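You operate a simulated robot arm through the tools that you are given. There is no shell and no other tool. Be economical: measure what you need, move in short steps, check, and stop when the job is done.

Carry out the task below with a simulated robot arm. There is one attempt and no reset: what you move stays moved.

JOB
Put things in order on the rubber mat. At the end: the red blanking plug stands on top of the teal pad; the silver terminator from the rubber mat stands on top of the white insulator; the blue proving unit (box) stands where the grey sleeve stood; the grey sleeve from the rubber mat is on the silver metal plate; whatever was shut is shut again. Leave all else as you found it, and nothing knocked over.

Only the result counts: the job must be done as asked and must still hold three seconds after the hand-in. Knocking over, shifting, dropping, spilling or breaking anything else fails it.

ROBOT AND FRAMES
A 6-joint arm with a two-finger parallel gripper, fixed in place. Base frame: the origin is at the foot of the arm, x ahead of it, y to its left, z up; the work surface is at about z = 90.4. Readings come in cm, degrees, newtons and seconds.
With the tool pointing down near the work surface it reaches from about 24 to 64 cm from the base axis. Its first joint turns from -66.0 to 66.0 degrees. Payload 2.7 kg.
Tool frame: the origin (TCP) lies between the finger pads and is the grasp point; the fingertips stand 2.3 cm ahead of it; z points along the fingers, y is the line along which they close. The gripper opens to 9.4 cm. The fingers are 3.8 cm wide and 1 cm thick; the gripper's body (5.4 by 9.6 cm) begins 3.9 cm behind the TCP.
Orientation is that of the tool frame in the base frame, as a unit quaternion [x, y, z, w]. With the fingers straight down and closing along the base's y, the tool's x points along the base's -x, its y along +y and its z along -z.

CONTROLS
- The arm moves only by the tool servo_tool. Its argument "increments" is a list of rows, each a list of 7 numbers: the turn, a rotation vector about the base's x, y, z in degrees, then the shift along the base's x, y, z in cm, then the closure in counts, from 0 (fully open) to 255 (shut). In form: [[ax, ay, az, x, y, z, claw], ...]. A call has 1 to 8 rows; each row shifts and turns the commanded pose from where the row before left it. Rows are played at 5 a second. More than 5 cm and 8.6 degrees between two rows, or a gripper value outside its range, and nothing of the call is played. A pose out of reach is approached as far as the arm can. The call stops where the force on the tool passes 40 N (or 10 N more than at its start, if that is more) or the arm is blocked; 0.2 s more then pass. Each finger travels about 4.5 cm/s and halts on what it meets, pressing with about 31 N; the grip force reading is that of the motor and also rises with nothing between the fingers. The clock runs only during rows and for 0.2 s after the last one: add rows that do not move to give the fingers time. The reply holds the time, the measured pose of the TCP, the force on the tool along the base axes, the opening and the grip force, in the units named above and with some noise.
- Cameras (640 x 400 px; columns grow to the right, rows downward): "scene" is fixed at [9.83, -44.75, 139.18]; the picture's right is [0.74, -0.67, 0.00], its down [-0.44, -0.49, -0.75] and it looks along [0.51, 0.56, -0.66] (base axes); focal length 315 px, centre (320, 200). "wrist" rides on the gripper at [8.6, 1.6, -7.4] in the tool frame; the picture's right is [-0.18, 0.98, 0.00], its down [-0.58, -0.11, -0.81] and it looks along [-0.79, -0.15, 0.59] (tool axes); focal length 243 px, centre (320, 200). There is no depth. A picture from a camera that has moved, and an enlarged one, comes with that camera's place and axes in the base frame and with its lens. The place of the scene camera against the robot may be out by one fixed shift of up to 2.5 cm in any direction.
- camera(camera): a new picture of that camera. The clock stands still meanwhile.
- zoom(camera, box): a new picture of the part [left, top, right, bottom] of that camera's present view, enlarged. The clock stands still meanwhile.
- hand_in(): hands the job in; it is judged then, once.

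Go step by step. Nothing tells you positions but the pictures and the camera data: compare them with the known pose of the tool, close in by small moves and look again before you grip or let go. The budget is 120 turns and 64 pictures, counting those below and the enlarged ones. Unless the task says otherwise, let go and move clear before handing in, and close with one line.

The tools are called after "Emit:" by a JSON object that holds its "api" and its "payload". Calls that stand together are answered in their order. servo_tool: Moves the arm, as the interface text tells. Its arguments: {"type":"object","properties":{"increments":{"type":"array","items":{"type":"array","items":{"type":"number"}}}},"required":["increments"]} The other tools are called the same way: camera (camera) takes a picture; zoom (camera, box) takes an enlarged picture of a part of a camera's view; hand_in () hands the job in.

At the start:

```text
time_s: 0.0
tool_pos: [29.31, -15.63, 118.26]
orientation: [0.0, 1.0, 0.0, 0.0]
wrist_force: [0.2, 0.0, 0.0]
gripper_width: 9.4
grip_force: 0.1
```

scene: 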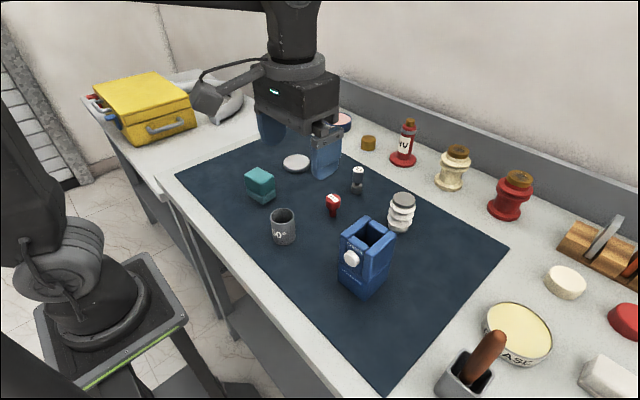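
wrist: 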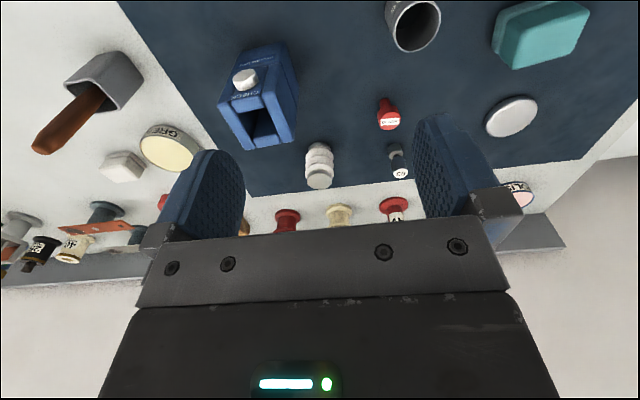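

I see the mat with a teal pad, grey sleeve, red plug, silver terminator, white insulator, blue box and a silver disc. I'll look closer first.

Emit:
{"api": "zoom", "payload": {"camera": "scene", "box": [230, 130, 430, 310]}}

Emit:
{"api": "zoom", "payload": {"camera": "wrist", "box": [200, 0, 600, 230]}}

```text
2.22 times, centred on (330, 220) of scene
camera zoom: at [9.83, -44.75, 139.18], right [0.74, -0.67, 0.0], down [-0.44, -0.49, -0.75], along [0.51, 0.56, -0.66], focal length 700 px, centre (298, 156)
```

zoom: 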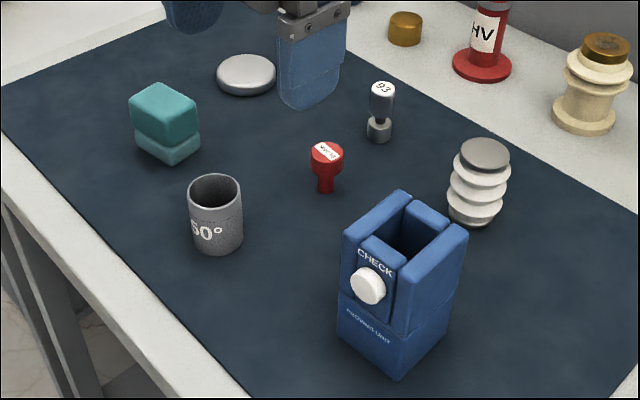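

```text
1.60 times, centred on (400, 115) of wrist
camera zoom: at [20.75, -14.07, 125.64], right [0.18, 0.98, 0.0], down [0.58, -0.11, 0.81], along [0.79, -0.15, -0.59], focal length 388 px, centre (192, 336)
```

zoom: 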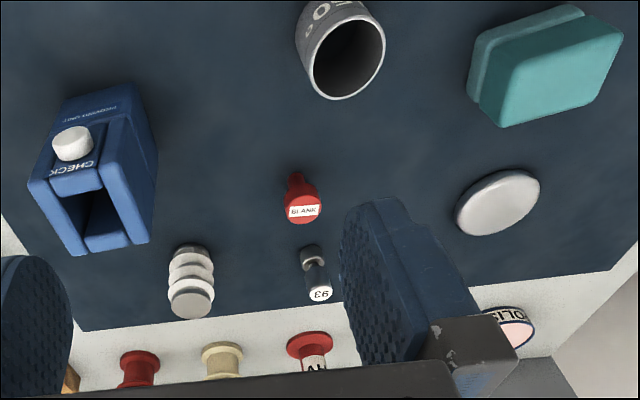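

Estimates from the wrist view: plug ~(44,-8), terminator ~(54,-6), insulator ~(51.7,-20), sleeve ~(32,-6), teal ~(36.6,9.4), box ~(37,-25), disc ~(49.5,11.8). I'll hover above the plug and look.

Emit:
{"api": "servo_tool", "payload": {"increments": [[0, 0, 0, 3.7, 1.9, -2.5, 0], [0, 0, 0, 3.7, 1.9, -2.5, 0], [0, 0, 0, 3.7, 1.9, -2.5, 0], [0, 0, 0, 3.6, 1.9, -2.5, 0], [0, 0, 0, 0, 0, -2, 0], [0, 0, 0, 0, 0, 0, 0]]}}

Emit:
{"api": "camera", "payload": {"camera": "wrist"}}

Emit:
{"api": "camera", "payload": {"camera": "scene"}}

```text
time_s: 1.4
tool_pos: [43.88, -8.2, 105.95]
orientation: [0.0, 1.0, 0.0, 0.001]
wrist_force: [-0.1, -0.5, -0.5]
gripper_width: 9.42
grip_force: 0.1
```

```text
59 pictures are left
camera wrist: at [35.33, -6.58, 113.45], right [0.18, 0.98, 0.0], down [0.58, -0.11, 0.81], along [0.79, -0.15, -0.59], focal length 243 px, centre (320, 200)
```

wrist: 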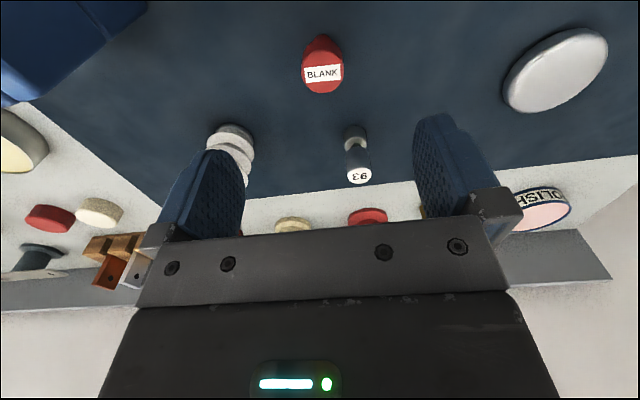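

```text
58 pictures are left
```

scene: 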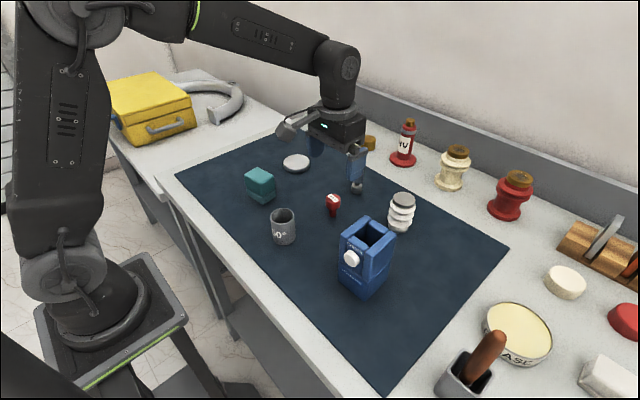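

The plug lies at about (44.1,-8.1), top ~95.7. I'll descend around its head.

Emit:
{"api": "servo_tool", "payload": {"increments": [[0, 0, 0, 0.2, 0.1, -4, 60], [0, 0, 0, 0, 0, -4, 60], [0, 0, 0, 0, 0, -3.4, 60], [0, 0, 0, 0, 0, 0, 60]]}}

Emit:
{"api": "camera", "payload": {"camera": "wrist"}}

```text
time_s: 2.4
tool_pos: [44.18, -8.02, 94.9]
orientation: [-0.001, 1.0, 0.0, 0.0]
wrist_force: [-0.3, -0.3, 0.2]
gripper_width: 7.17
grip_force: 0.1
```

```text
57 pictures are left
camera wrist: at [35.66, -6.42, 102.38], right [0.18, 0.98, 0.0], down [0.58, -0.11, 0.81], along [0.79, -0.15, -0.59], focal length 243 px, centre (320, 200)
```

wrist: 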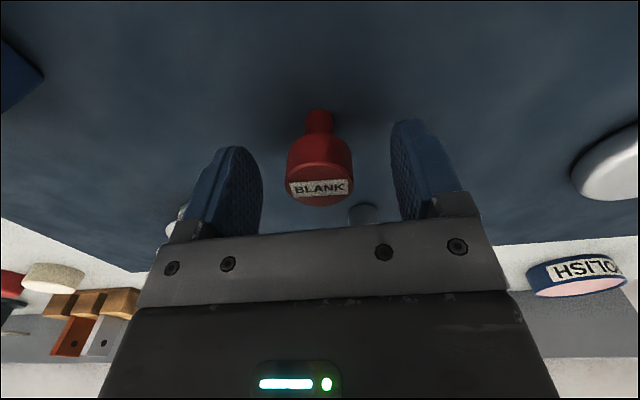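

The head is centred between the fingers; gripping.

Emit:
{"api": "servo_tool", "payload": {"increments": [[0, 0, 0, 0, 0, -0.2, 120], [0, 0, 0, 0, 0, 0, 200], [0, 0, 0, 0, 0, 0, 230], [0, 0, 0, 0, 0, 0, 230], [0, 0, 0, 0, 0, 0, 230]]}}

```text
time_s: 3.6
tool_pos: [44.22, -7.97, 94.72]
orientation: [0.001, 1.0, 0.001, 0.0]
wrist_force: [-0.3, -0.5, -0.4]
gripper_width: 3.05
grip_force: 31.1
```

Gripped at 3.05 cm. Lift and move over the teal pad to look.

Emit:
{"api": "servo_tool", "payload": {"increments": [[0, 0, 0, 0, 0, 3, 230], [0, 0, 0, 0, 0, 4.5, 230], [0, 0, 0, 0, 0, 4.5, 230], [0, 0, 0, -2, 4.4, 0, 230], [0, 0, 0, -2, 4.4, 0, 230], [0, 0, 0, -2, 4.4, 0, 230], [0, 0, 0, -1.6, 4.2, 0, 230], [0, 0, 0, 0, 0, 0, 230]]}}

Emit:
{"api": "camera", "payload": {"camera": "wrist"}}

Emit:
{"api": "zoom", "payload": {"camera": "scene", "box": [200, 100, 360, 220]}}

```text
time_s: 5.4
tool_pos: [36.44, 9.32, 106.29]
orientation: [0.0, 1.0, 0.0, 0.0]
wrist_force: [0.3, 0.6, -0.3]
gripper_width: 3.03
grip_force: 31.4
```

```text
56 pictures are left
camera wrist: at [27.89, 10.95, 113.82], right [0.18, 0.98, 0.0], down [0.58, -0.11, 0.81], along [0.79, -0.15, -0.59], focal length 243 px, centre (320, 200)
```

wrist: 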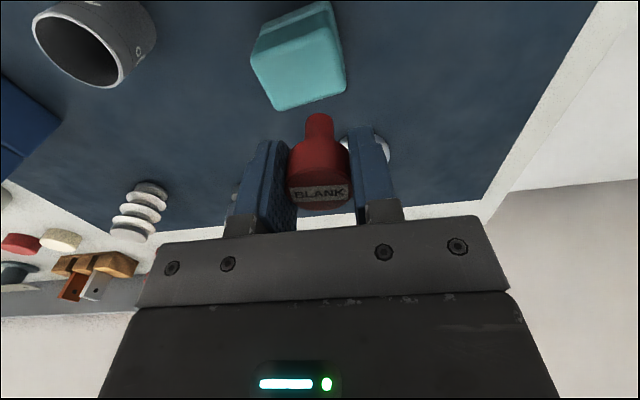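

```text
3.33 times, centred on (280, 160) of scene
camera zoom: at [9.84, -44.75, 139.18], right [0.74, -0.67, 0.0], down [-0.44, -0.49, -0.75], along [0.51, 0.56, -0.66], focal length 1050 px, centre (453, 333)
```

zoom: 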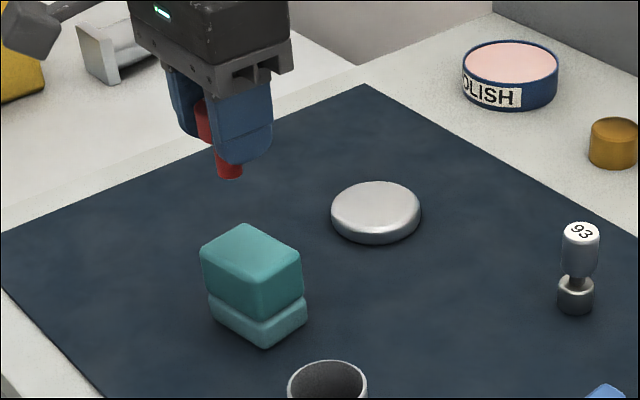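

Emit:
{"api": "zoom", "payload": {"camera": "wrist", "box": [220, 0, 380, 120]}}

```text
3.33 times, centred on (300, 60) of wrist
camera zoom: at [27.89, 10.95, 113.82], right [0.18, 0.98, 0.0], down [0.58, -0.11, 0.81], along [0.79, -0.15, -0.59], focal length 809 px, centre (387, 667)
```

zoom: 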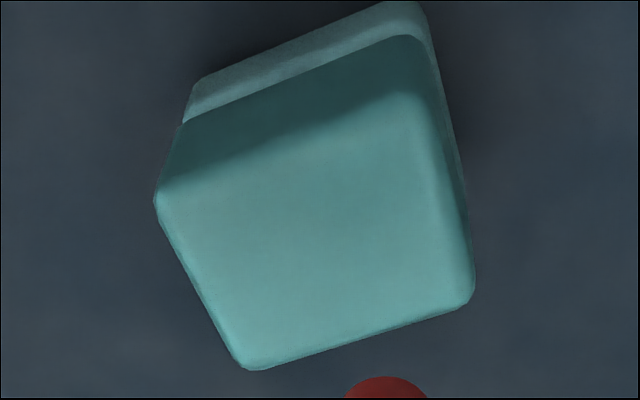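

The pad top centre is about (36.2,7.9), z≈96.2. Move over it and come down to just above contact.

Emit:
{"api": "servo_tool", "payload": {"increments": [[0, 0, 0, -0.2, -1.4, 0, 230], [0, 0, 0, 0, 0, -3, 230], [0, 0, 0, 0, 0, -1.8, 230], [0, 0, 0, 0, 0, 0, 230]]}}

Emit:
{"api": "camera", "payload": {"camera": "wrist"}}

Emit:
{"api": "zoom", "payload": {"camera": "scene", "box": [200, 110, 320, 220]}}

```text
time_s: 6.4
tool_pos: [36.49, 7.95, 101.64]
orientation: [-0.001, 1.0, 0.0, -0.001]
wrist_force: [0.1, -0.5, 0.0]
gripper_width: 3.02
grip_force: 30.9
```

```text
53 pictures are left
camera wrist: at [27.84, 9.54, 109.1], right [0.18, 0.98, 0.0], down [0.58, -0.11, 0.81], along [0.79, -0.15, -0.59], focal length 243 px, centre (320, 200)
```

wrist: 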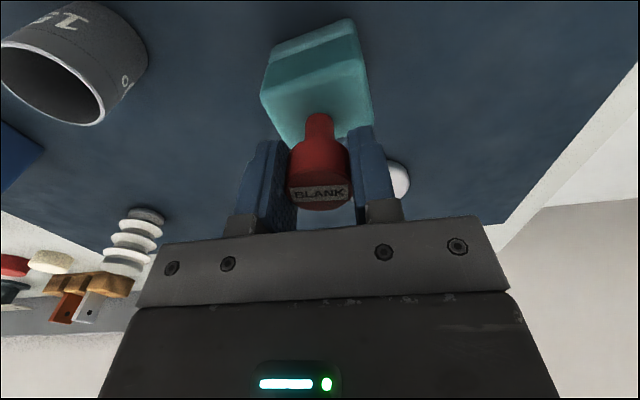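

```text
3.64 times, centred on (260, 165) of scene
camera zoom: at [9.84, -44.75, 139.18], right [0.74, -0.67, 0.0], down [-0.44, -0.49, -0.75], along [0.51, 0.56, -0.66], focal length 1146 px, centre (538, 327)
```

zoom: 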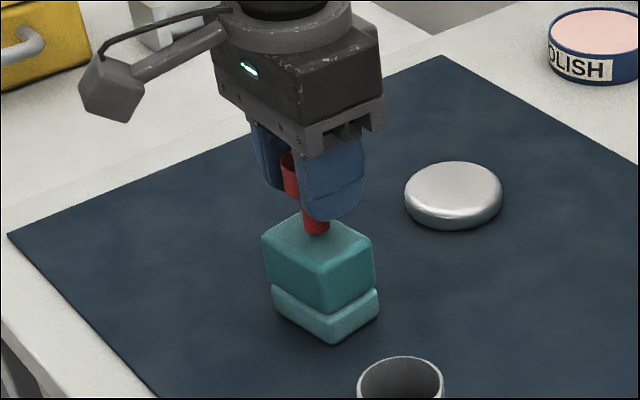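

Centred well. Lower in small steps to contact.

Emit:
{"api": "servo_tool", "payload": {"increments": [[0, 0, 0, -0.1, 0, -0.5, 230], [0, 0, 0, 0, 0, -0.3, 230], [0, 0, 0, 0, 0, 0, 230]]}}

Emit:
{"api": "zoom", "payload": {"camera": "scene", "box": [220, 130, 300, 210]}}

```text
time_s: 7.2
tool_pos: [36.51, 8.09, 101.05]
orientation: [0.0, 1.0, 0.001, 0.002]
wrist_force: [-3.2, -2.7, 28.1]
gripper_width: 3.04
grip_force: 30.5
```

```text
5.00 times, centred on (260, 170) of scene
camera zoom: at [9.79, -44.77, 139.18], right [0.74, -0.67, 0.0], down [-0.44, -0.49, -0.75], along [0.51, 0.56, -0.66], focal length 1576 px, centre (620, 350)
```

zoom: 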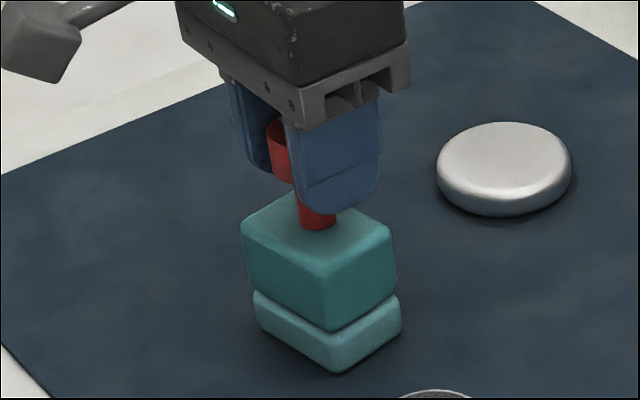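

Contact found at z≈101.1. I'll lift slightly, correct about 0.5 cm toward centre, and set down gently.

Emit:
{"api": "servo_tool", "payload": {"increments": [[0, 0, 0, 0, 0, 0.8, 230], [0, 0, 0, -0.4, -0.4, 0, 230], [0, 0, 0, 0, 0, -0.3, 230], [0, 0, 0, 0, 0, -0.2, 230], [0, 0, 0, 0, 0, 0, 230]]}}

Emit:
{"api": "zoom", "payload": {"camera": "scene", "box": [220, 130, 300, 210]}}

```text
time_s: 8.4
tool_pos: [35.7, 7.57, 101.31]
orientation: [-0.001, 1.0, 0.0, 0.0]
wrist_force: [0.1, 0.2, -0.1]
gripper_width: 3.02
grip_force: 31.2
```

```text
5.00 times, centred on (260, 170) of scene
camera zoom: at [9.84, -44.75, 139.18], right [0.74, -0.67, 0.0], down [-0.44, -0.49, -0.75], along [0.51, 0.56, -0.66], focal length 1576 px, centre (620, 350)
```

zoom: 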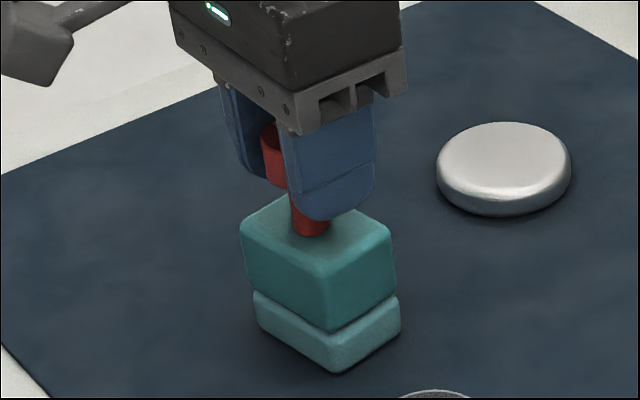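

Emit:
{"api": "servo_tool", "payload": {"increments": [[0, 0, 0, 0.25, -0.05, -0.15, 230], [0, 0, 0, 0, 0, -0.1, 230], [0, 0, 0, 0, 0, 0, 230]]}}

```text
time_s: 9.2
tool_pos: [36.17, 7.72, 101.1]
orientation: [0.0, 1.0, 0.0, 0.002]
wrist_force: [-1.9, -2.3, 7.0]
gripper_width: 3.0
grip_force: 31.0
```

Light contact (7 N). Release by opening gradually.

Emit:
{"api": "servo_tool", "payload": {"increments": [[0, 0, 0, 0, 0, 0, 160], [0, 0, 0, 0, 0, 0, 130], [0, 0, 0, 0, 0, 0, 110], [0, 0, 0, 0, 0, 0, 110]]}}

Emit:
{"api": "camera", "payload": {"camera": "wrist"}}

```text
time_s: 10.2
tool_pos: [36.11, 7.6, 101.01]
orientation: [0.001, 1.0, 0.0, 0.0]
wrist_force: [-0.2, -0.9, -0.5]
gripper_width: 5.35
grip_force: 0.1
```

```text
49 pictures are left
camera wrist: at [27.56, 9.19, 108.51], right [0.18, 0.98, 0.0], down [0.58, -0.11, 0.81], along [0.79, -0.15, -0.59], focal length 243 px, centre (320, 200)
```

wrist: 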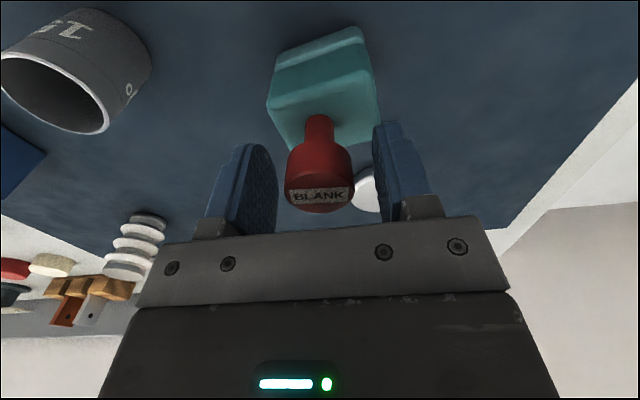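

The plug stands on the pad. Rise and go over the terminator, around (54,-6).

Emit:
{"api": "servo_tool", "payload": {"increments": [[0, 0, 0, 0, 0, 3, 90], [0, 0, 0, 0, 0, 4, 60], [0, 0, 0, 4, -3, 0, 60], [0, 0, 0, 4, -3, 0, 60], [0, 0, 0, 4, -3, 0, 60], [0, 0, 0, 4, -3, 0, 60], [0, 0, 0, 2, -1.6, 0, 60], [0, 0, 0, 0, 0, 0, 60]]}}

Emit:
{"api": "camera", "payload": {"camera": "wrist"}}

Emit:
{"api": "camera", "payload": {"camera": "scene"}}

```text
time_s: 12.0
tool_pos: [54.27, -5.99, 108.16]
orientation: [0.0, 1.0, 0.0, -0.001]
wrist_force: [-0.1, 0.3, 0.2]
gripper_width: 7.17
grip_force: 0.0
```

```text
48 pictures are left
camera wrist: at [45.67, -4.39, 115.56], right [0.18, 0.98, 0.0], down [0.58, -0.11, 0.81], along [0.79, -0.15, -0.59], focal length 243 px, centre (320, 200)
```

wrist: 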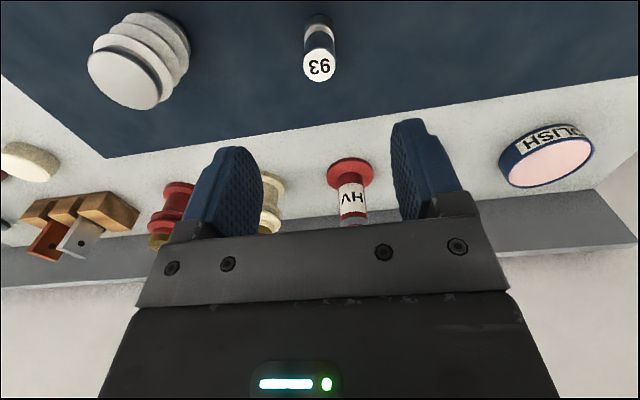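

```text
47 pictures are left
```

scene: 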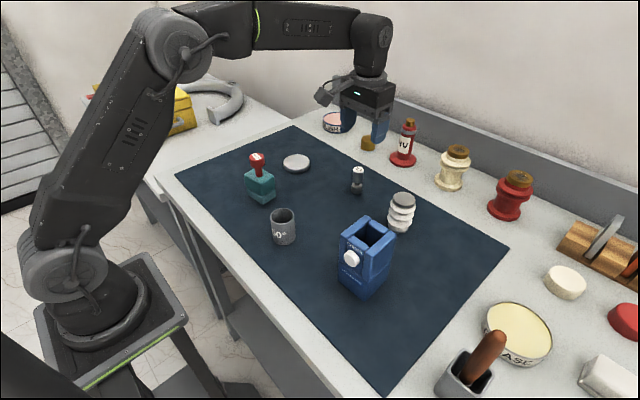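

Terminator at about (54.35,-6.05). Descend around its upper body.

Emit:
{"api": "servo_tool", "payload": {"increments": [[0, 0, 0, 0.1, 0, -4, 100], [0, 0, 0, 0, 0, -4, 120], [0, 0, 0, 0, 0, -3, 120], [0, 0, 0, 0, 0, -2, 120], [0, 0, 0, 0, 0, 0, 120]]}}

Emit:
{"api": "zoom", "payload": {"camera": "wrist", "box": [180, 60, 460, 240]}}

```text
time_s: 13.2
tool_pos: [54.24, -6.0, 95.17]
orientation: [0.0, 1.0, 0.0, 0.0]
wrist_force: [0.8, -0.2, 0.1]
gripper_width: 4.97
grip_force: 0.0
```

```text
2.22 times, centred on (320, 150) of wrist
camera zoom: at [45.62, -4.37, 102.55], right [0.18, 0.98, 0.0], down [0.58, -0.11, 0.81], along [0.79, -0.15, -0.59], focal length 539 px, centre (320, 311)
```

zoom: 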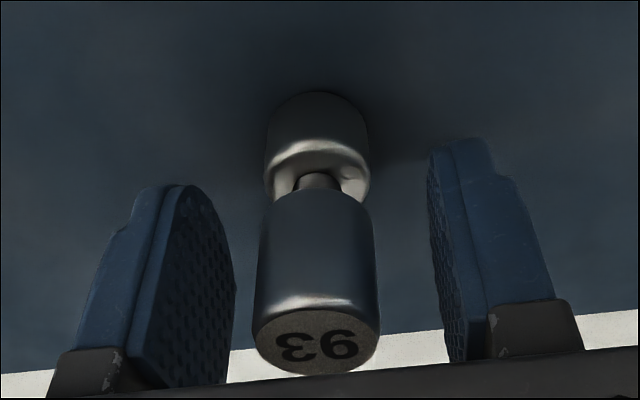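

Well centred on the upper body. Grip.

Emit:
{"api": "servo_tool", "payload": {"increments": [[0, 0, 0, 0, 0, 0, 190], [0, 0, 0, 0, 0, 0, 240], [0, 0, 0, 0, 0, 0, 240], [0, 0, 0, 0, 0, 0, 240]]}}

```text
time_s: 14.2
tool_pos: [54.18, -5.99, 95.21]
orientation: [0.0, 1.0, 0.0, 0.0]
wrist_force: [0.1, -0.3, -0.2]
gripper_width: 2.43
grip_force: 30.9
```

Gripped. Lift and carry to above the insulator.

Emit:
{"api": "servo_tool", "payload": {"increments": [[0, 0, 0, 0, 0, 3, 240], [0, 0, 0, 0, 0, 4.5, 240], [0, 0, 0, 0, 0, 4.3, 240], [0, 0, 0, -0.8, -4.7, 0, 240], [0, 0, 0, -0.8, -4.7, 0, 240], [0, 0, 0, -0.9, -4.6, 0, 240], [0, 0, 0, 0, 0, 0, 240]]}}

Emit:
{"api": "zoom", "payload": {"camera": "wrist", "box": [200, 0, 440, 200]}}

Emit:
{"api": "zoom", "payload": {"camera": "scene", "box": [340, 120, 460, 240]}}

```text
time_s: 15.8
tool_pos: [51.67, -19.9, 106.75]
orientation: [0.0, 1.0, 0.0, 0.0]
wrist_force: [0.0, 0.4, -0.7]
gripper_width: 2.44
grip_force: 31.1
```

```text
2.00 times, centred on (320, 100) of wrist
camera zoom: at [43.17, -18.38, 114.24], right [0.18, 0.98, 0.0], down [0.58, -0.11, 0.81], along [0.79, -0.15, -0.59], focal length 485 px, centre (320, 400)
```

zoom: 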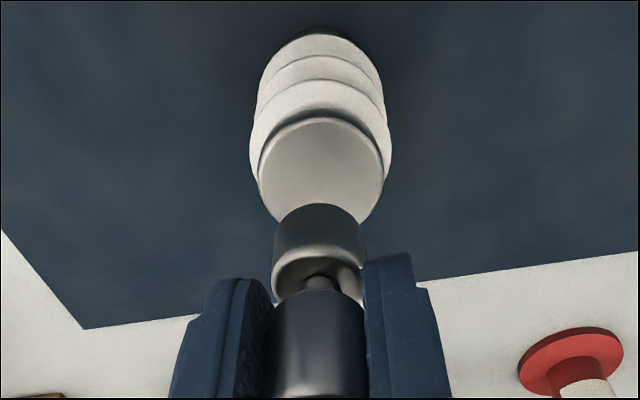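

```text
3.33 times, centred on (400, 180) of scene
camera zoom: at [9.83, -44.76, 139.18], right [0.74, -0.67, 0.0], down [-0.44, -0.49, -0.75], along [0.51, 0.56, -0.66], focal length 1050 px, centre (53, 267)
```

zoom: 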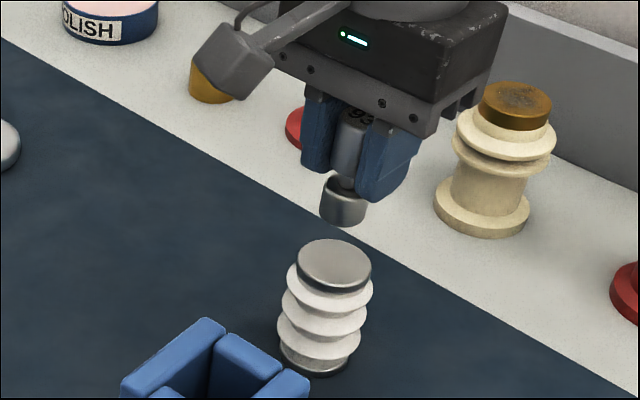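

Alignment looks good. Descend to just above contact.

Emit:
{"api": "servo_tool", "payload": {"increments": [[0, 0, 0, 0, -0.1, -2, 240], [0, 0, 0, 0, 0, -1.2, 240], [0, 0, 0, 0, 0, 0, 240]]}}

Emit:
{"api": "zoom", "payload": {"camera": "wrist", "box": [200, 0, 440, 200]}}

Emit:
{"api": "zoom", "payload": {"camera": "scene", "box": [360, 150, 440, 230]}}

```text
time_s: 16.6
tool_pos: [51.71, -19.95, 103.72]
orientation: [-0.001, 1.0, 0.0, 0.0]
wrist_force: [-0.3, 0.2, -0.7]
gripper_width: 2.43
grip_force: 30.6
```

```text
2.00 times, centred on (320, 100) of wrist
camera zoom: at [43.2, -18.41, 111.11], right [0.18, 0.98, 0.0], down [0.58, -0.11, 0.81], along [0.79, -0.15, -0.59], focal length 485 px, centre (320, 400)
```

zoom: 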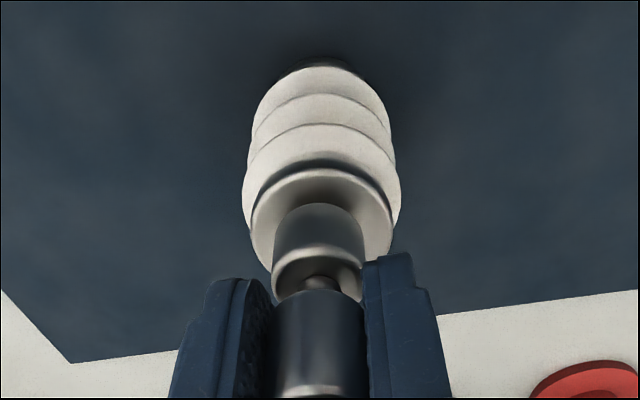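

```text
5.00 times, centred on (400, 190) of scene
camera zoom: at [9.84, -44.75, 139.18], right [0.74, -0.67, 0.0], down [-0.44, -0.49, -0.75], along [0.51, 0.56, -0.66], focal length 1576 px, centre (-80, 250)
```

zoom: 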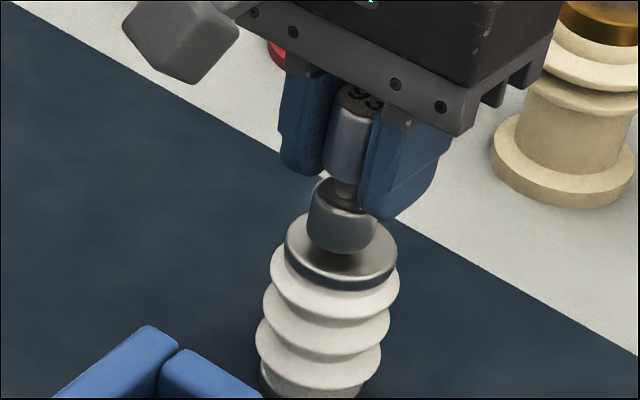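

Nearly touching and centred; lower gently.

Emit:
{"api": "servo_tool", "payload": {"increments": [[0, 0, 0, 0, 0, -0.4, 240], [0, 0, 0, 0, 0, -0.2, 240], [0, 0, 0, 0, 0, 0, 240]]}}

```text
time_s: 17.4
tool_pos: [51.78, -20.06, 103.08]
orientation: [-0.001, 1.0, 0.0, 0.001]
wrist_force: [-1.3, 1.2, 5.3]
gripper_width: 2.43
grip_force: 31.0
```

Contact at 5 N; release gradually.

Emit:
{"api": "servo_tool", "payload": {"increments": [[0, 0, 0, 0, 0, 0, 185], [0, 0, 0, 0, 0, 0, 165], [0, 0, 0, 0, 0, 0, 130], [0, 0, 0, 0, 0, 0, 110], [0, 0, 0, 0, 0, 0, 110]]}}

Emit:
{"api": "camera", "payload": {"camera": "wrist"}}

```text
time_s: 18.6
tool_pos: [51.83, -20.09, 103.12]
orientation: [0.0, 1.0, 0.0, 0.0]
wrist_force: [0.5, -0.5, 0.6]
gripper_width: 5.33
grip_force: 0.0
```

```text
41 pictures are left
camera wrist: at [43.2, -18.44, 110.5], right [0.18, 0.98, 0.0], down [0.58, -0.11, 0.81], along [0.79, -0.15, -0.59], focal length 243 px, centre (320, 200)
```

wrist: 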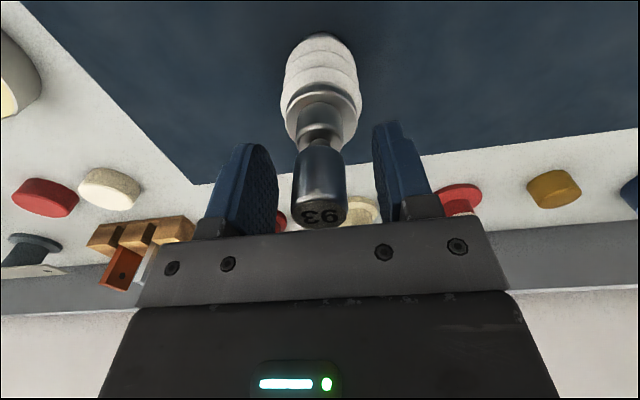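

The terminator stands. Rise and move to above the sleeve.

Emit:
{"api": "servo_tool", "payload": {"increments": [[0, 0, 0, 0, 0, 4, 80], [0, 0, 0, 0, 0, 4, 0], [0, 0, 0, -4, 2.8, 0, 0], [0, 0, 0, -4, 2.8, 0, 0], [0, 0, 0, -4, 2.8, 0, 0], [0, 0, 0, -4, 2.8, 0, 0], [0, 0, 0, -3.8, 2.8, 0, 0], [0, 0, 0, 0, 0, 0, 0]]}}

Emit:
{"api": "camera", "payload": {"camera": "wrist"}}

Emit:
{"api": "zoom", "payload": {"camera": "scene", "box": [230, 180, 410, 310]}}

```text
time_s: 20.4
tool_pos: [31.9, -6.04, 110.85]
orientation: [-0.001, 1.0, 0.0, 0.0]
wrist_force: [0.2, 0.2, -0.2]
gripper_width: 9.41
grip_force: 0.0
```

```text
40 pictures are left
camera wrist: at [23.29, -4.5, 118.34], right [0.18, 0.98, 0.0], down [0.58, -0.11, 0.81], along [0.79, -0.15, -0.59], focal length 243 px, centre (320, 200)
```

wrist: 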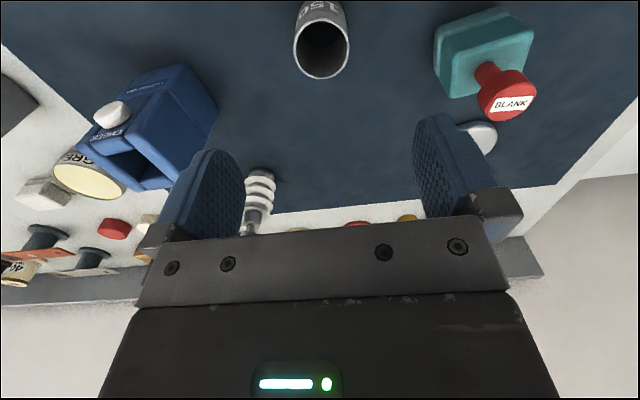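

```text
3.08 times, centred on (320, 245) of scene
camera zoom: at [9.83, -44.75, 139.18], right [0.74, -0.67, 0.0], down [-0.44, -0.49, -0.75], along [0.51, 0.56, -0.66], focal length 970 px, centre (320, 62)
```

zoom: 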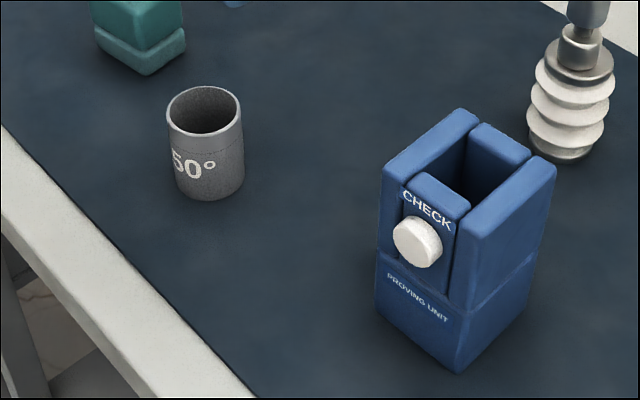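

Sleeve around (32.0,-6.1), ~4.7 cm across. Descend to just above and zoom to fix its exact centre.

Emit:
{"api": "servo_tool", "payload": {"increments": [[0, 0, 0, 0, 0, -4, 0], [0, 0, 0, 0, 0, -4, 0], [0, 0, 0, 0, 0, -3.5, 0], [0, 0, 0, 0, 0, 0, 0]]}}

Emit:
{"api": "camera", "payload": {"camera": "wrist"}}

```text
time_s: 21.4
tool_pos: [31.97, -6.38, 99.54]
orientation: [0.0, 1.0, 0.001, 0.0]
wrist_force: [0.2, -0.3, -0.6]
gripper_width: 9.4
grip_force: 0.0
```

```text
38 pictures are left
camera wrist: at [23.34, -4.74, 106.92], right [0.18, 0.98, 0.0], down [0.58, -0.11, 0.81], along [0.79, -0.15, -0.59], focal length 243 px, centre (320, 200)
```

wrist: 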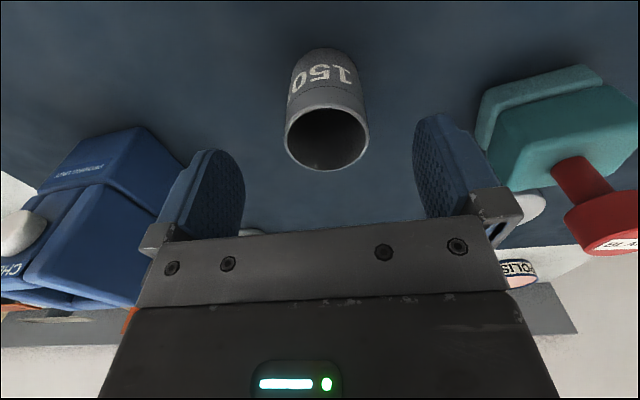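

Sleeve centre (32.1,-6.0). Descend and grip.

Emit:
{"api": "servo_tool", "payload": {"increments": [[0, 0, 0, 0.1, 0.15, -3, 0], [0, 0, 0, 0, 0, -2, 0], [0, 0, 0, 0, 0, 0, 80], [0, 0, 0, 0, 0, 0, 80], [0, 0, 0, 0, 0, 0, 80]]}}

Emit:
{"api": "camera", "payload": {"camera": "wrist"}}

```text
time_s: 22.6
tool_pos: [32.09, -6.03, 94.51]
orientation: [0.001, 1.0, 0.0, 0.0]
wrist_force: [-1.0, 0.1, 0.0]
gripper_width: 6.44
grip_force: 0.1
```

```text
37 pictures are left
camera wrist: at [23.48, -4.47, 101.96], right [0.18, 0.98, 0.0], down [0.58, -0.11, 0.81], along [0.79, -0.15, -0.59], focal length 243 px, centre (320, 200)
```

wrist: 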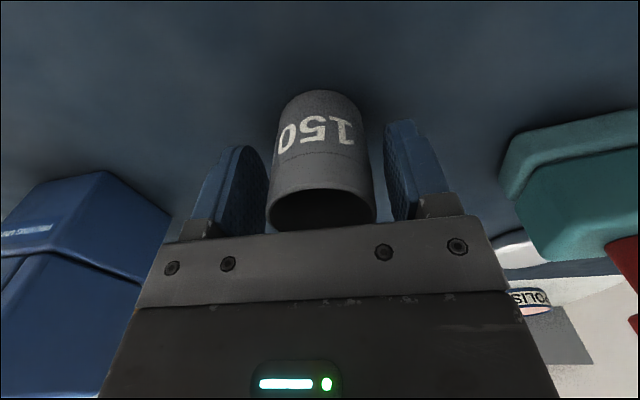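

Emit:
{"api": "servo_tool", "payload": {"increments": [[0, 0, 0, 0, 0, 0, 150], [0, 0, 0, 0, 0, 0, 190], [0, 0, 0, 0, 0, 0, 190], [0, 0, 0, 0, 0, 0, 190]]}}

```text
time_s: 23.6
tool_pos: [31.99, -6.17, 94.58]
orientation: [0.0, 1.0, 0.0, 0.0]
wrist_force: [0.1, -0.4, 1.6]
gripper_width: 5.0
grip_force: 31.6
```

Gripped at 5.0 cm; sleeve site is (32.1,-6.05). Lift high and head for the disc.

Emit:
{"api": "servo_tool", "payload": {"increments": [[0, 0, 0, 0, 0, 3, 190], [0, 0, 0, 0, 0, 4.5, 190], [0, 0, 0, 0, 0, 4.5, 190], [0, 0, 0, 0, 0, 3.5, 190], [0, 0, 0, 4.4, 0, 0, 190], [0, 0, 0, 4.4, 2, 0, 190], [0, 0, 0, 3.5, 3.5, 0, 190], [0, 0, 0, 3.3, 3.7, 0, 190]]}}

Emit:
{"api": "servo_tool", "payload": {"increments": [[0, 0, 0, 1.8, 4.2, 0, 190], [0, 0, 0, 0, 4.4, 0, 190], [0, 0, 0, 0, 0, -3, 190], [0, 0, 0, 0, 0, 0, 190]]}}

Emit:
{"api": "camera", "payload": {"camera": "wrist"}}

Emit:
{"api": "zoom", "payload": {"camera": "scene", "box": [230, 90, 390, 210]}}

```text
time_s: 25.4
tool_pos: [47.68, 3.5, 110.06]
orientation: [0.0, 1.0, 0.001, 0.0]
wrist_force: [0.4, 1.3, 0.1]
gripper_width: 4.99
grip_force: 30.7
```

```text
time_s: 26.4
tool_pos: [49.42, 11.78, 106.99]
orientation: [0.0, 1.0, 0.001, 0.0]
wrist_force: [0.3, 0.3, 0.5]
gripper_width: 5.01
grip_force: 31.0
```

```text
36 pictures are left
camera wrist: at [40.88, 13.34, 114.39], right [0.18, 0.98, 0.0], down [0.58, -0.11, 0.81], along [0.79, -0.15, -0.59], focal length 243 px, centre (320, 200)
```

wrist: 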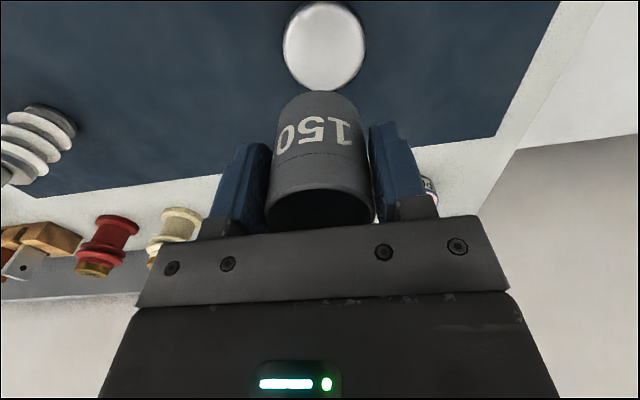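

```text
3.33 times, centred on (310, 150) of scene
camera zoom: at [9.84, -44.75, 139.18], right [0.74, -0.67, 0.0], down [-0.44, -0.49, -0.75], along [0.51, 0.56, -0.66], focal length 1050 px, centre (353, 367)
```

zoom: 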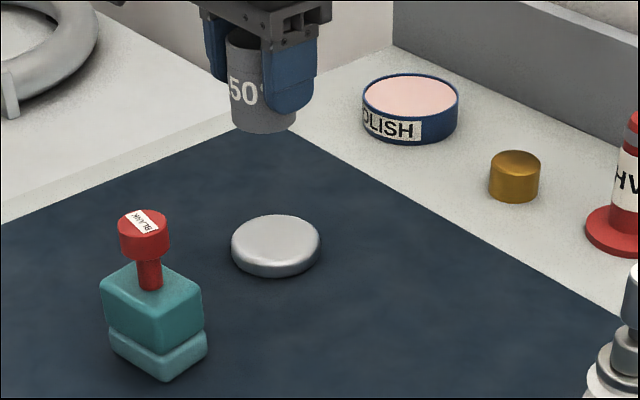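

Disc centre ≈ (49.6,12.0). Lower to just above it.

Emit:
{"api": "servo_tool", "payload": {"increments": [[0, 0, 0, 0.15, 0.2, -3.5, 190], [0, 0, 0, 0, 0, -3.5, 190], [0, 0, 0, 0, 0, -2.5, 190], [0, 0, 0, 0, 0, 0, 190]]}}

Emit:
{"api": "camera", "payload": {"camera": "wrist"}}

Emit:
{"api": "zoom", "payload": {"camera": "scene", "box": [250, 110, 350, 190]}}

```text
time_s: 27.4
tool_pos: [49.57, 12.0, 97.57]
orientation: [0.0, 1.0, 0.0, 0.0]
wrist_force: [-0.3, -0.3, -0.1]
gripper_width: 4.99
grip_force: 30.7
```

```text
34 pictures are left
camera wrist: at [41.05, 13.64, 104.89], right [0.18, 0.98, 0.0], down [0.58, -0.11, 0.81], along [0.79, -0.15, -0.59], focal length 243 px, centre (320, 200)
```

wrist: 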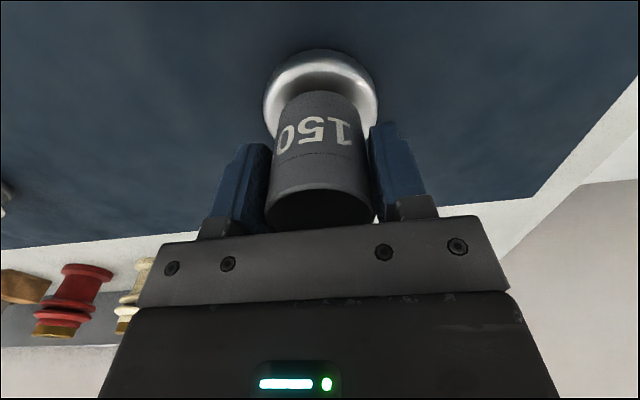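

```text
5.00 times, centred on (300, 150) of scene
camera zoom: at [9.84, -44.75, 139.18], right [0.74, -0.67, 0.0], down [-0.44, -0.49, -0.75], along [0.51, 0.56, -0.66], focal length 1576 px, centre (420, 450)
```

zoom: 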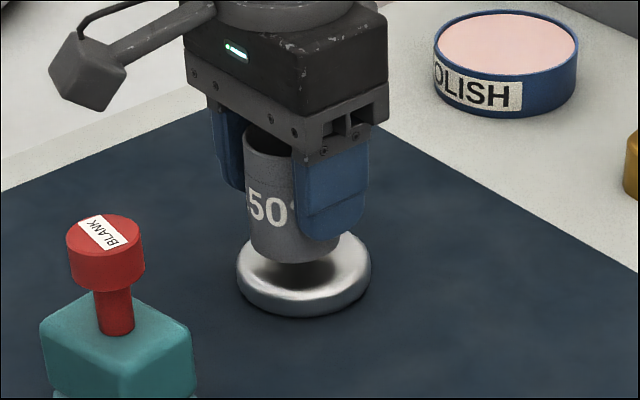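

Well aligned. Lower in small steps to contact.

Emit:
{"api": "servo_tool", "payload": {"increments": [[0, 0, 0, 0.15, -0.1, -0.6, 190], [0, 0, 0, 0, 0, -0.3, 190], [0, 0, 0, 0, 0, -0.2, 190], [0, 0, 0, 0, 0, 0, 190]]}}

```text
time_s: 28.4
tool_pos: [49.72, 11.94, 96.49]
orientation: [0.0, 1.0, 0.0, 0.001]
wrist_force: [0.9, 0.6, 0.5]
gripper_width: 4.98
grip_force: 31.3
```

Emit:
{"api": "servo_tool", "payload": {"increments": [[0, 0, 0, 0, 0, -0.2, 190], [0, 0, 0, 0, 0, 0, 190]]}}

Emit:
{"api": "zoom", "payload": {"camera": "scene", "box": [270, 130, 330, 180]}}

```text
time_s: 29.0
tool_pos: [49.68, 11.93, 96.36]
orientation: [-0.001, 1.0, 0.001, 0.001]
wrist_force: [-2.0, 1.1, 6.6]
gripper_width: 5.0
grip_force: 31.7
```

```text
8.00 times, centred on (300, 155) of scene
camera zoom: at [9.82, -44.75, 139.18], right [0.74, -0.67, 0.0], down [-0.44, -0.49, -0.75], along [0.51, 0.56, -0.66], focal length 2521 px, centre (480, 560)
```

zoom: 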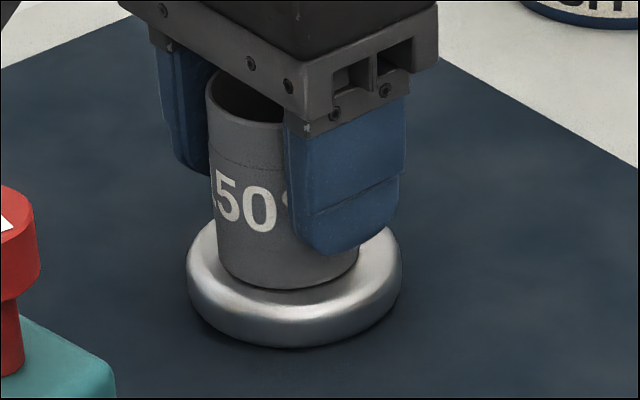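

Contact at 6.6 N and seated on the plate. Release gradually.

Emit:
{"api": "servo_tool", "payload": {"increments": [[0, 0, 0, 0, 0, 0, 115], [0, 0, 0, 0, 0, 0, 100], [0, 0, 0, 0, 0, 0, 70], [0, 0, 0, 0, 0, 0, 60], [0, 0, 0, 0, 0, 0, 60]]}}

Emit:
{"api": "camera", "payload": {"camera": "wrist"}}

```text
time_s: 30.2
tool_pos: [49.85, 11.97, 96.22]
orientation: [0.0, 1.0, 0.0, 0.0]
wrist_force: [-0.1, 0.1, -0.1]
gripper_width: 7.21
grip_force: 0.1
```

```text
31 pictures are left
camera wrist: at [41.22, 13.52, 103.7], right [0.18, 0.98, 0.0], down [0.58, -0.11, 0.81], along [0.79, -0.15, -0.59], focal length 243 px, centre (320, 200)
```

wrist: 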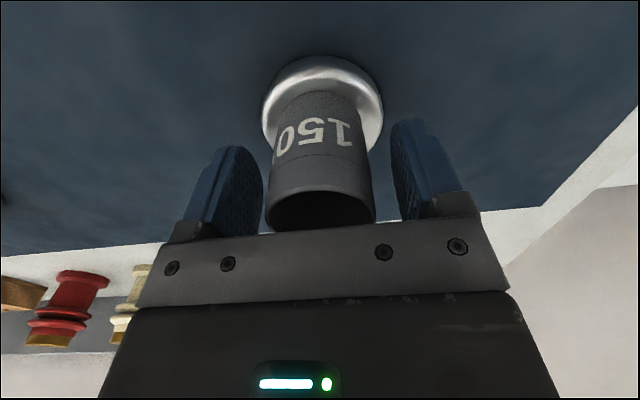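

Sleeve stands on the plate. Rise and move above the blue box.

Emit:
{"api": "servo_tool", "payload": {"increments": [[0, 0, 0, 0, 0, 4, 40], [0, 0, 0, 0, 0, 5, 0], [0, 0, 0, 0, 0, 5, 0], [0, 0, 0, 0, 0, 5, 0], [0, 0, 0, -1, -4.8, 0, 0], [0, 0, 0, -1, -4.8, 0, 0], [0, 0, 0, -1, -4.8, 0, 0], [0, 0, 0, -1, -4.8, 0, 0]]}}

Emit:
{"api": "servo_tool", "payload": {"increments": [[0, 0, 0, -2, -4.5, 0, 0], [0, 0, 0, -2, -4.5, 0, 0], [0, 0, 0, -2, -4.5, 0, 0], [0, 0, 0, -3, -4, 0, 0], [0, 0, 0, 0, 0, 0, 0]]}}

Emit:
{"api": "camera", "payload": {"camera": "wrist"}}

Emit:
{"api": "camera", "payload": {"camera": "scene"}}

```text
time_s: 32.0
tool_pos: [45.55, -7.28, 115.21]
orientation: [0.0, 1.0, 0.0, 0.0]
wrist_force: [0.0, -0.2, 0.0]
gripper_width: 9.37
grip_force: 0.1
```

```text
time_s: 33.2
tool_pos: [36.73, -24.62, 115.08]
orientation: [0.0, 1.0, 0.0, 0.0]
wrist_force: [0.2, -1.2, -0.1]
gripper_width: 9.4
grip_force: 0.2
```

```text
30 pictures are left
camera wrist: at [28.19, -23.03, 122.51], right [0.18, 0.98, 0.0], down [0.58, -0.11, 0.81], along [0.79, -0.15, -0.59], focal length 243 px, centre (320, 200)
```

wrist: 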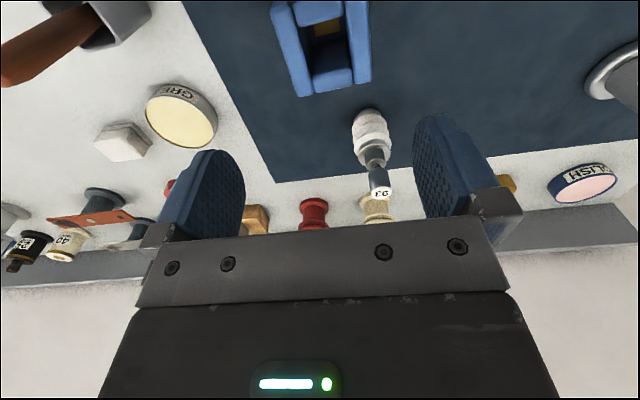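

```text
29 pictures are left
```

scene: 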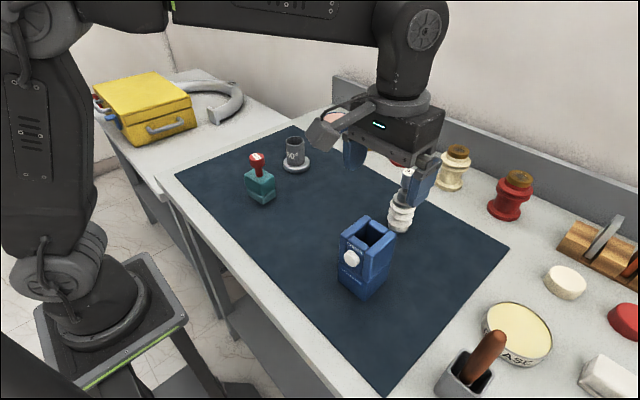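

There seems to be something inside the box. I'll back off in x for a full view and zoom.

Emit:
{"api": "servo_tool", "payload": {"increments": [[0, 0, 0, -4, 0, 0, 0], [0, 0, 0, -2, 0, 0, 0], [0, 0, 0, 0, 0, 0, 0]]}}

Emit:
{"api": "zoom", "payload": {"camera": "wrist", "box": [220, 0, 420, 130]}}

Emit:
{"api": "zoom", "payload": {"camera": "scene", "box": [320, 200, 410, 310]}}

```text
time_s: 34.0
tool_pos: [30.83, -24.74, 115.3]
orientation: [0.0, 1.0, 0.0, 0.0]
wrist_force: [0.1, 0.5, -0.2]
gripper_width: 9.39
grip_force: 0.1
```

```text
3.08 times, centred on (320, 65) of wrist
camera zoom: at [22.31, -23.09, 122.73], right [0.18, 0.98, 0.0], down [0.58, -0.11, 0.81], along [0.79, -0.15, -0.59], focal length 746 px, centre (320, 615)
```

zoom: 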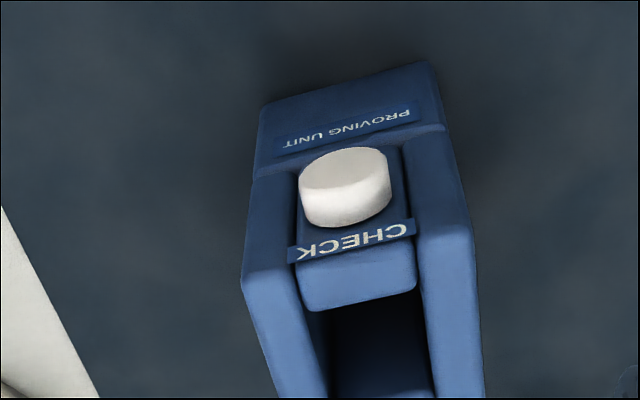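

```text
3.64 times, centred on (365, 255) of scene
camera zoom: at [9.83, -44.75, 139.18], right [0.74, -0.67, 0.0], down [-0.44, -0.49, -0.75], along [0.51, 0.56, -0.66], focal length 1146 px, centre (156, 0)
```

zoom: 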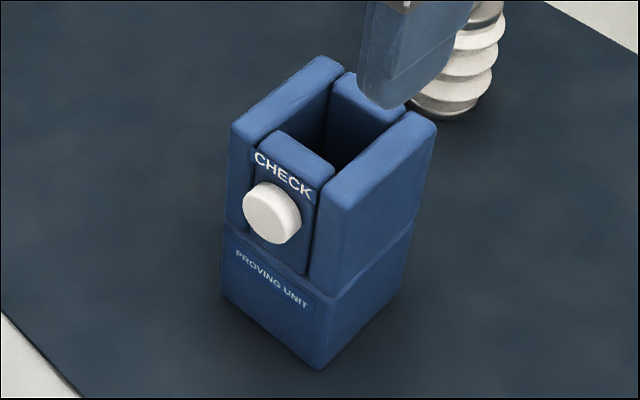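

Box: centre ≈ (36.2,-24.1), ~6.3 cm wide in y, yaw about +2.5°, top ≈ 102.3. Align above it and look.

Emit:
{"api": "servo_tool", "payload": {"increments": [[0, 0, 2.5, 3, 0.3, 0, 0], [0, 0, 0, 2.4, 0.35, -3, 0], [0, 0, 0, 0, 0, -4, 0], [0, 0, 0, 0, 0, -1.5, 0], [0, 0, 0, 0, 0, 0, 0]]}}

Emit:
{"api": "camera", "payload": {"camera": "wrist"}}

Emit:
{"api": "zoom", "payload": {"camera": "scene", "box": [310, 160, 430, 310]}}

```text
time_s: 35.2
tool_pos: [35.97, -24.2, 106.65]
orientation: [-0.023, 1.0, 0.0, -0.001]
wrist_force: [-0.9, 0.6, -0.5]
gripper_width: 9.4
grip_force: 0.1
```

```text
26 pictures are left
camera wrist: at [27.39, -22.98, 114.09], right [0.14, 0.99, 0.0], down [0.59, -0.08, 0.81], along [0.8, -0.11, -0.59], focal length 243 px, centre (320, 200)
```

wrist: 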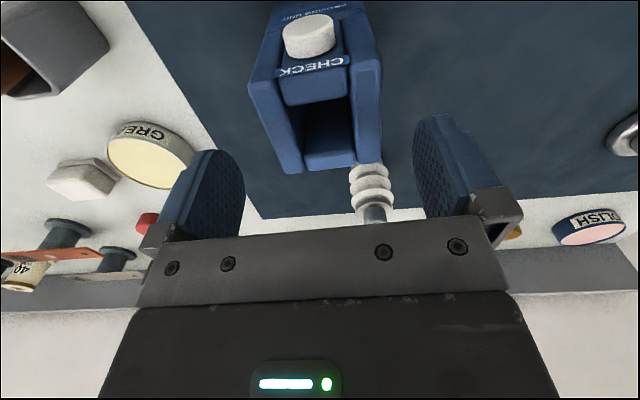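

```text
2.67 times, centred on (370, 235) of scene
camera zoom: at [9.84, -44.75, 139.18], right [0.74, -0.67, 0.0], down [-0.44, -0.49, -0.75], along [0.51, 0.56, -0.66], focal length 840 px, centre (187, 107)
```

zoom: 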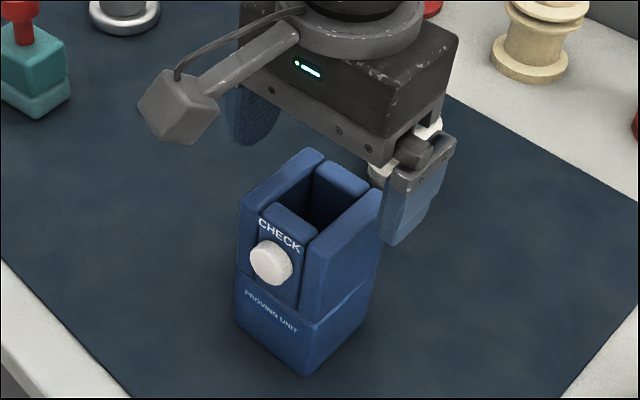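

Consistent: centre ≈ (36.3,-24.0), yaw ≈ 3.3°. Fine-tune and descend partly.

Emit:
{"api": "servo_tool", "payload": {"increments": [[0, 0, 0.8, 0.3, 0.2, 0, 0], [0, 0, 0, 0, 0, -2, 0], [0, 0, 0, 0, 0, -2, 0], [0, 0, 0, 0, 0, 0, 0]]}}

Emit:
{"api": "camera", "payload": {"camera": "wrist"}}

```text
time_s: 36.2
tool_pos: [36.4, -23.83, 102.79]
orientation: [-0.029, 1.0, 0.001, 0.0]
wrist_force: [0.7, 0.0, -0.1]
gripper_width: 9.42
grip_force: 0.1
```

```text
24 pictures are left
camera wrist: at [27.76, -22.82, 110.22], right [0.13, 0.99, 0.0], down [0.59, -0.08, 0.81], along [0.8, -0.1, -0.59], focal length 243 px, centre (320, 200)
```

wrist: 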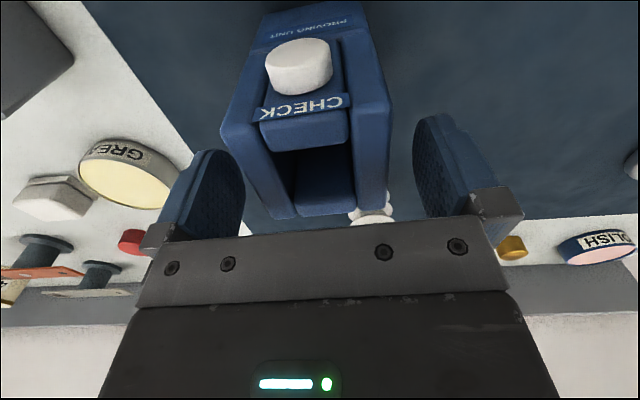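

Emit:
{"api": "servo_tool", "payload": {"increments": [[0, 0, 0, 0, -0.2, -1.5, 0], [0, 0, 0, 0, 0, -1.5, 0], [0, 0, 0, 0, 0, 0, 0]]}}

Emit:
{"api": "camera", "payload": {"camera": "wrist"}}

Emit:
{"api": "zoom", "payload": {"camera": "scene", "box": [310, 160, 430, 310]}}

```text
time_s: 37.0
tool_pos: [36.27, -24.05, 99.76]
orientation: [-0.029, 1.0, 0.0, 0.0]
wrist_force: [-0.6, -0.4, -0.5]
gripper_width: 9.4
grip_force: 0.1
```

```text
23 pictures are left
camera wrist: at [27.72, -23.03, 107.18], right [0.13, 0.99, 0.0], down [0.59, -0.08, 0.81], along [0.8, -0.1, -0.59], focal length 243 px, centre (320, 200)
```

wrist: 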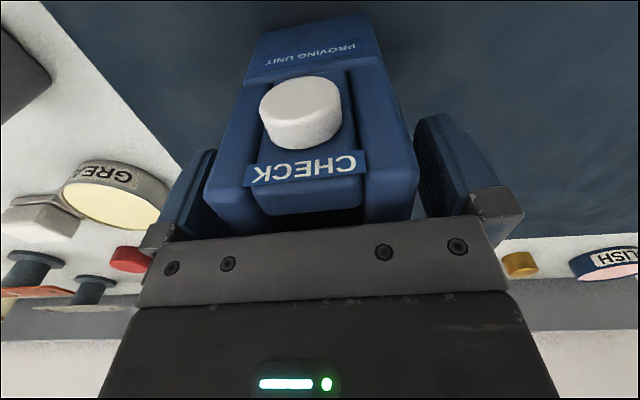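

```text
2.67 times, centred on (370, 235) of scene
camera zoom: at [9.84, -44.75, 139.18], right [0.74, -0.67, 0.0], down [-0.44, -0.49, -0.75], along [0.51, 0.56, -0.66], focal length 840 px, centre (187, 107)
```

zoom: 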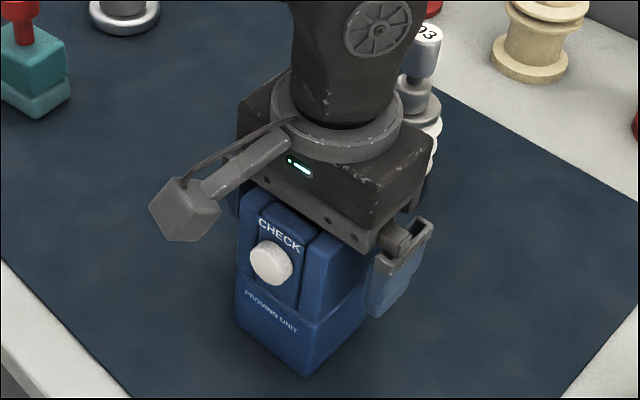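

The fingers straddle the box walls, clear of the knob. Grip.

Emit:
{"api": "servo_tool", "payload": {"increments": [[0, 0, 0, 0, 0, -0.2, 40], [0, 0, 0, 0, 0, 0, 80], [0, 0, 0, 0, 0, 0, 130], [0, 0, 0, 0, 0, 0, 140], [0, 0, 0, 0, 0, 0, 140]]}}

```text
time_s: 38.2
tool_pos: [36.38, -24.01, 99.51]
orientation: [-0.029, 1.0, -0.001, 0.0]
wrist_force: [-0.8, 2.2, -0.2]
gripper_width: 6.58
grip_force: 30.5
```

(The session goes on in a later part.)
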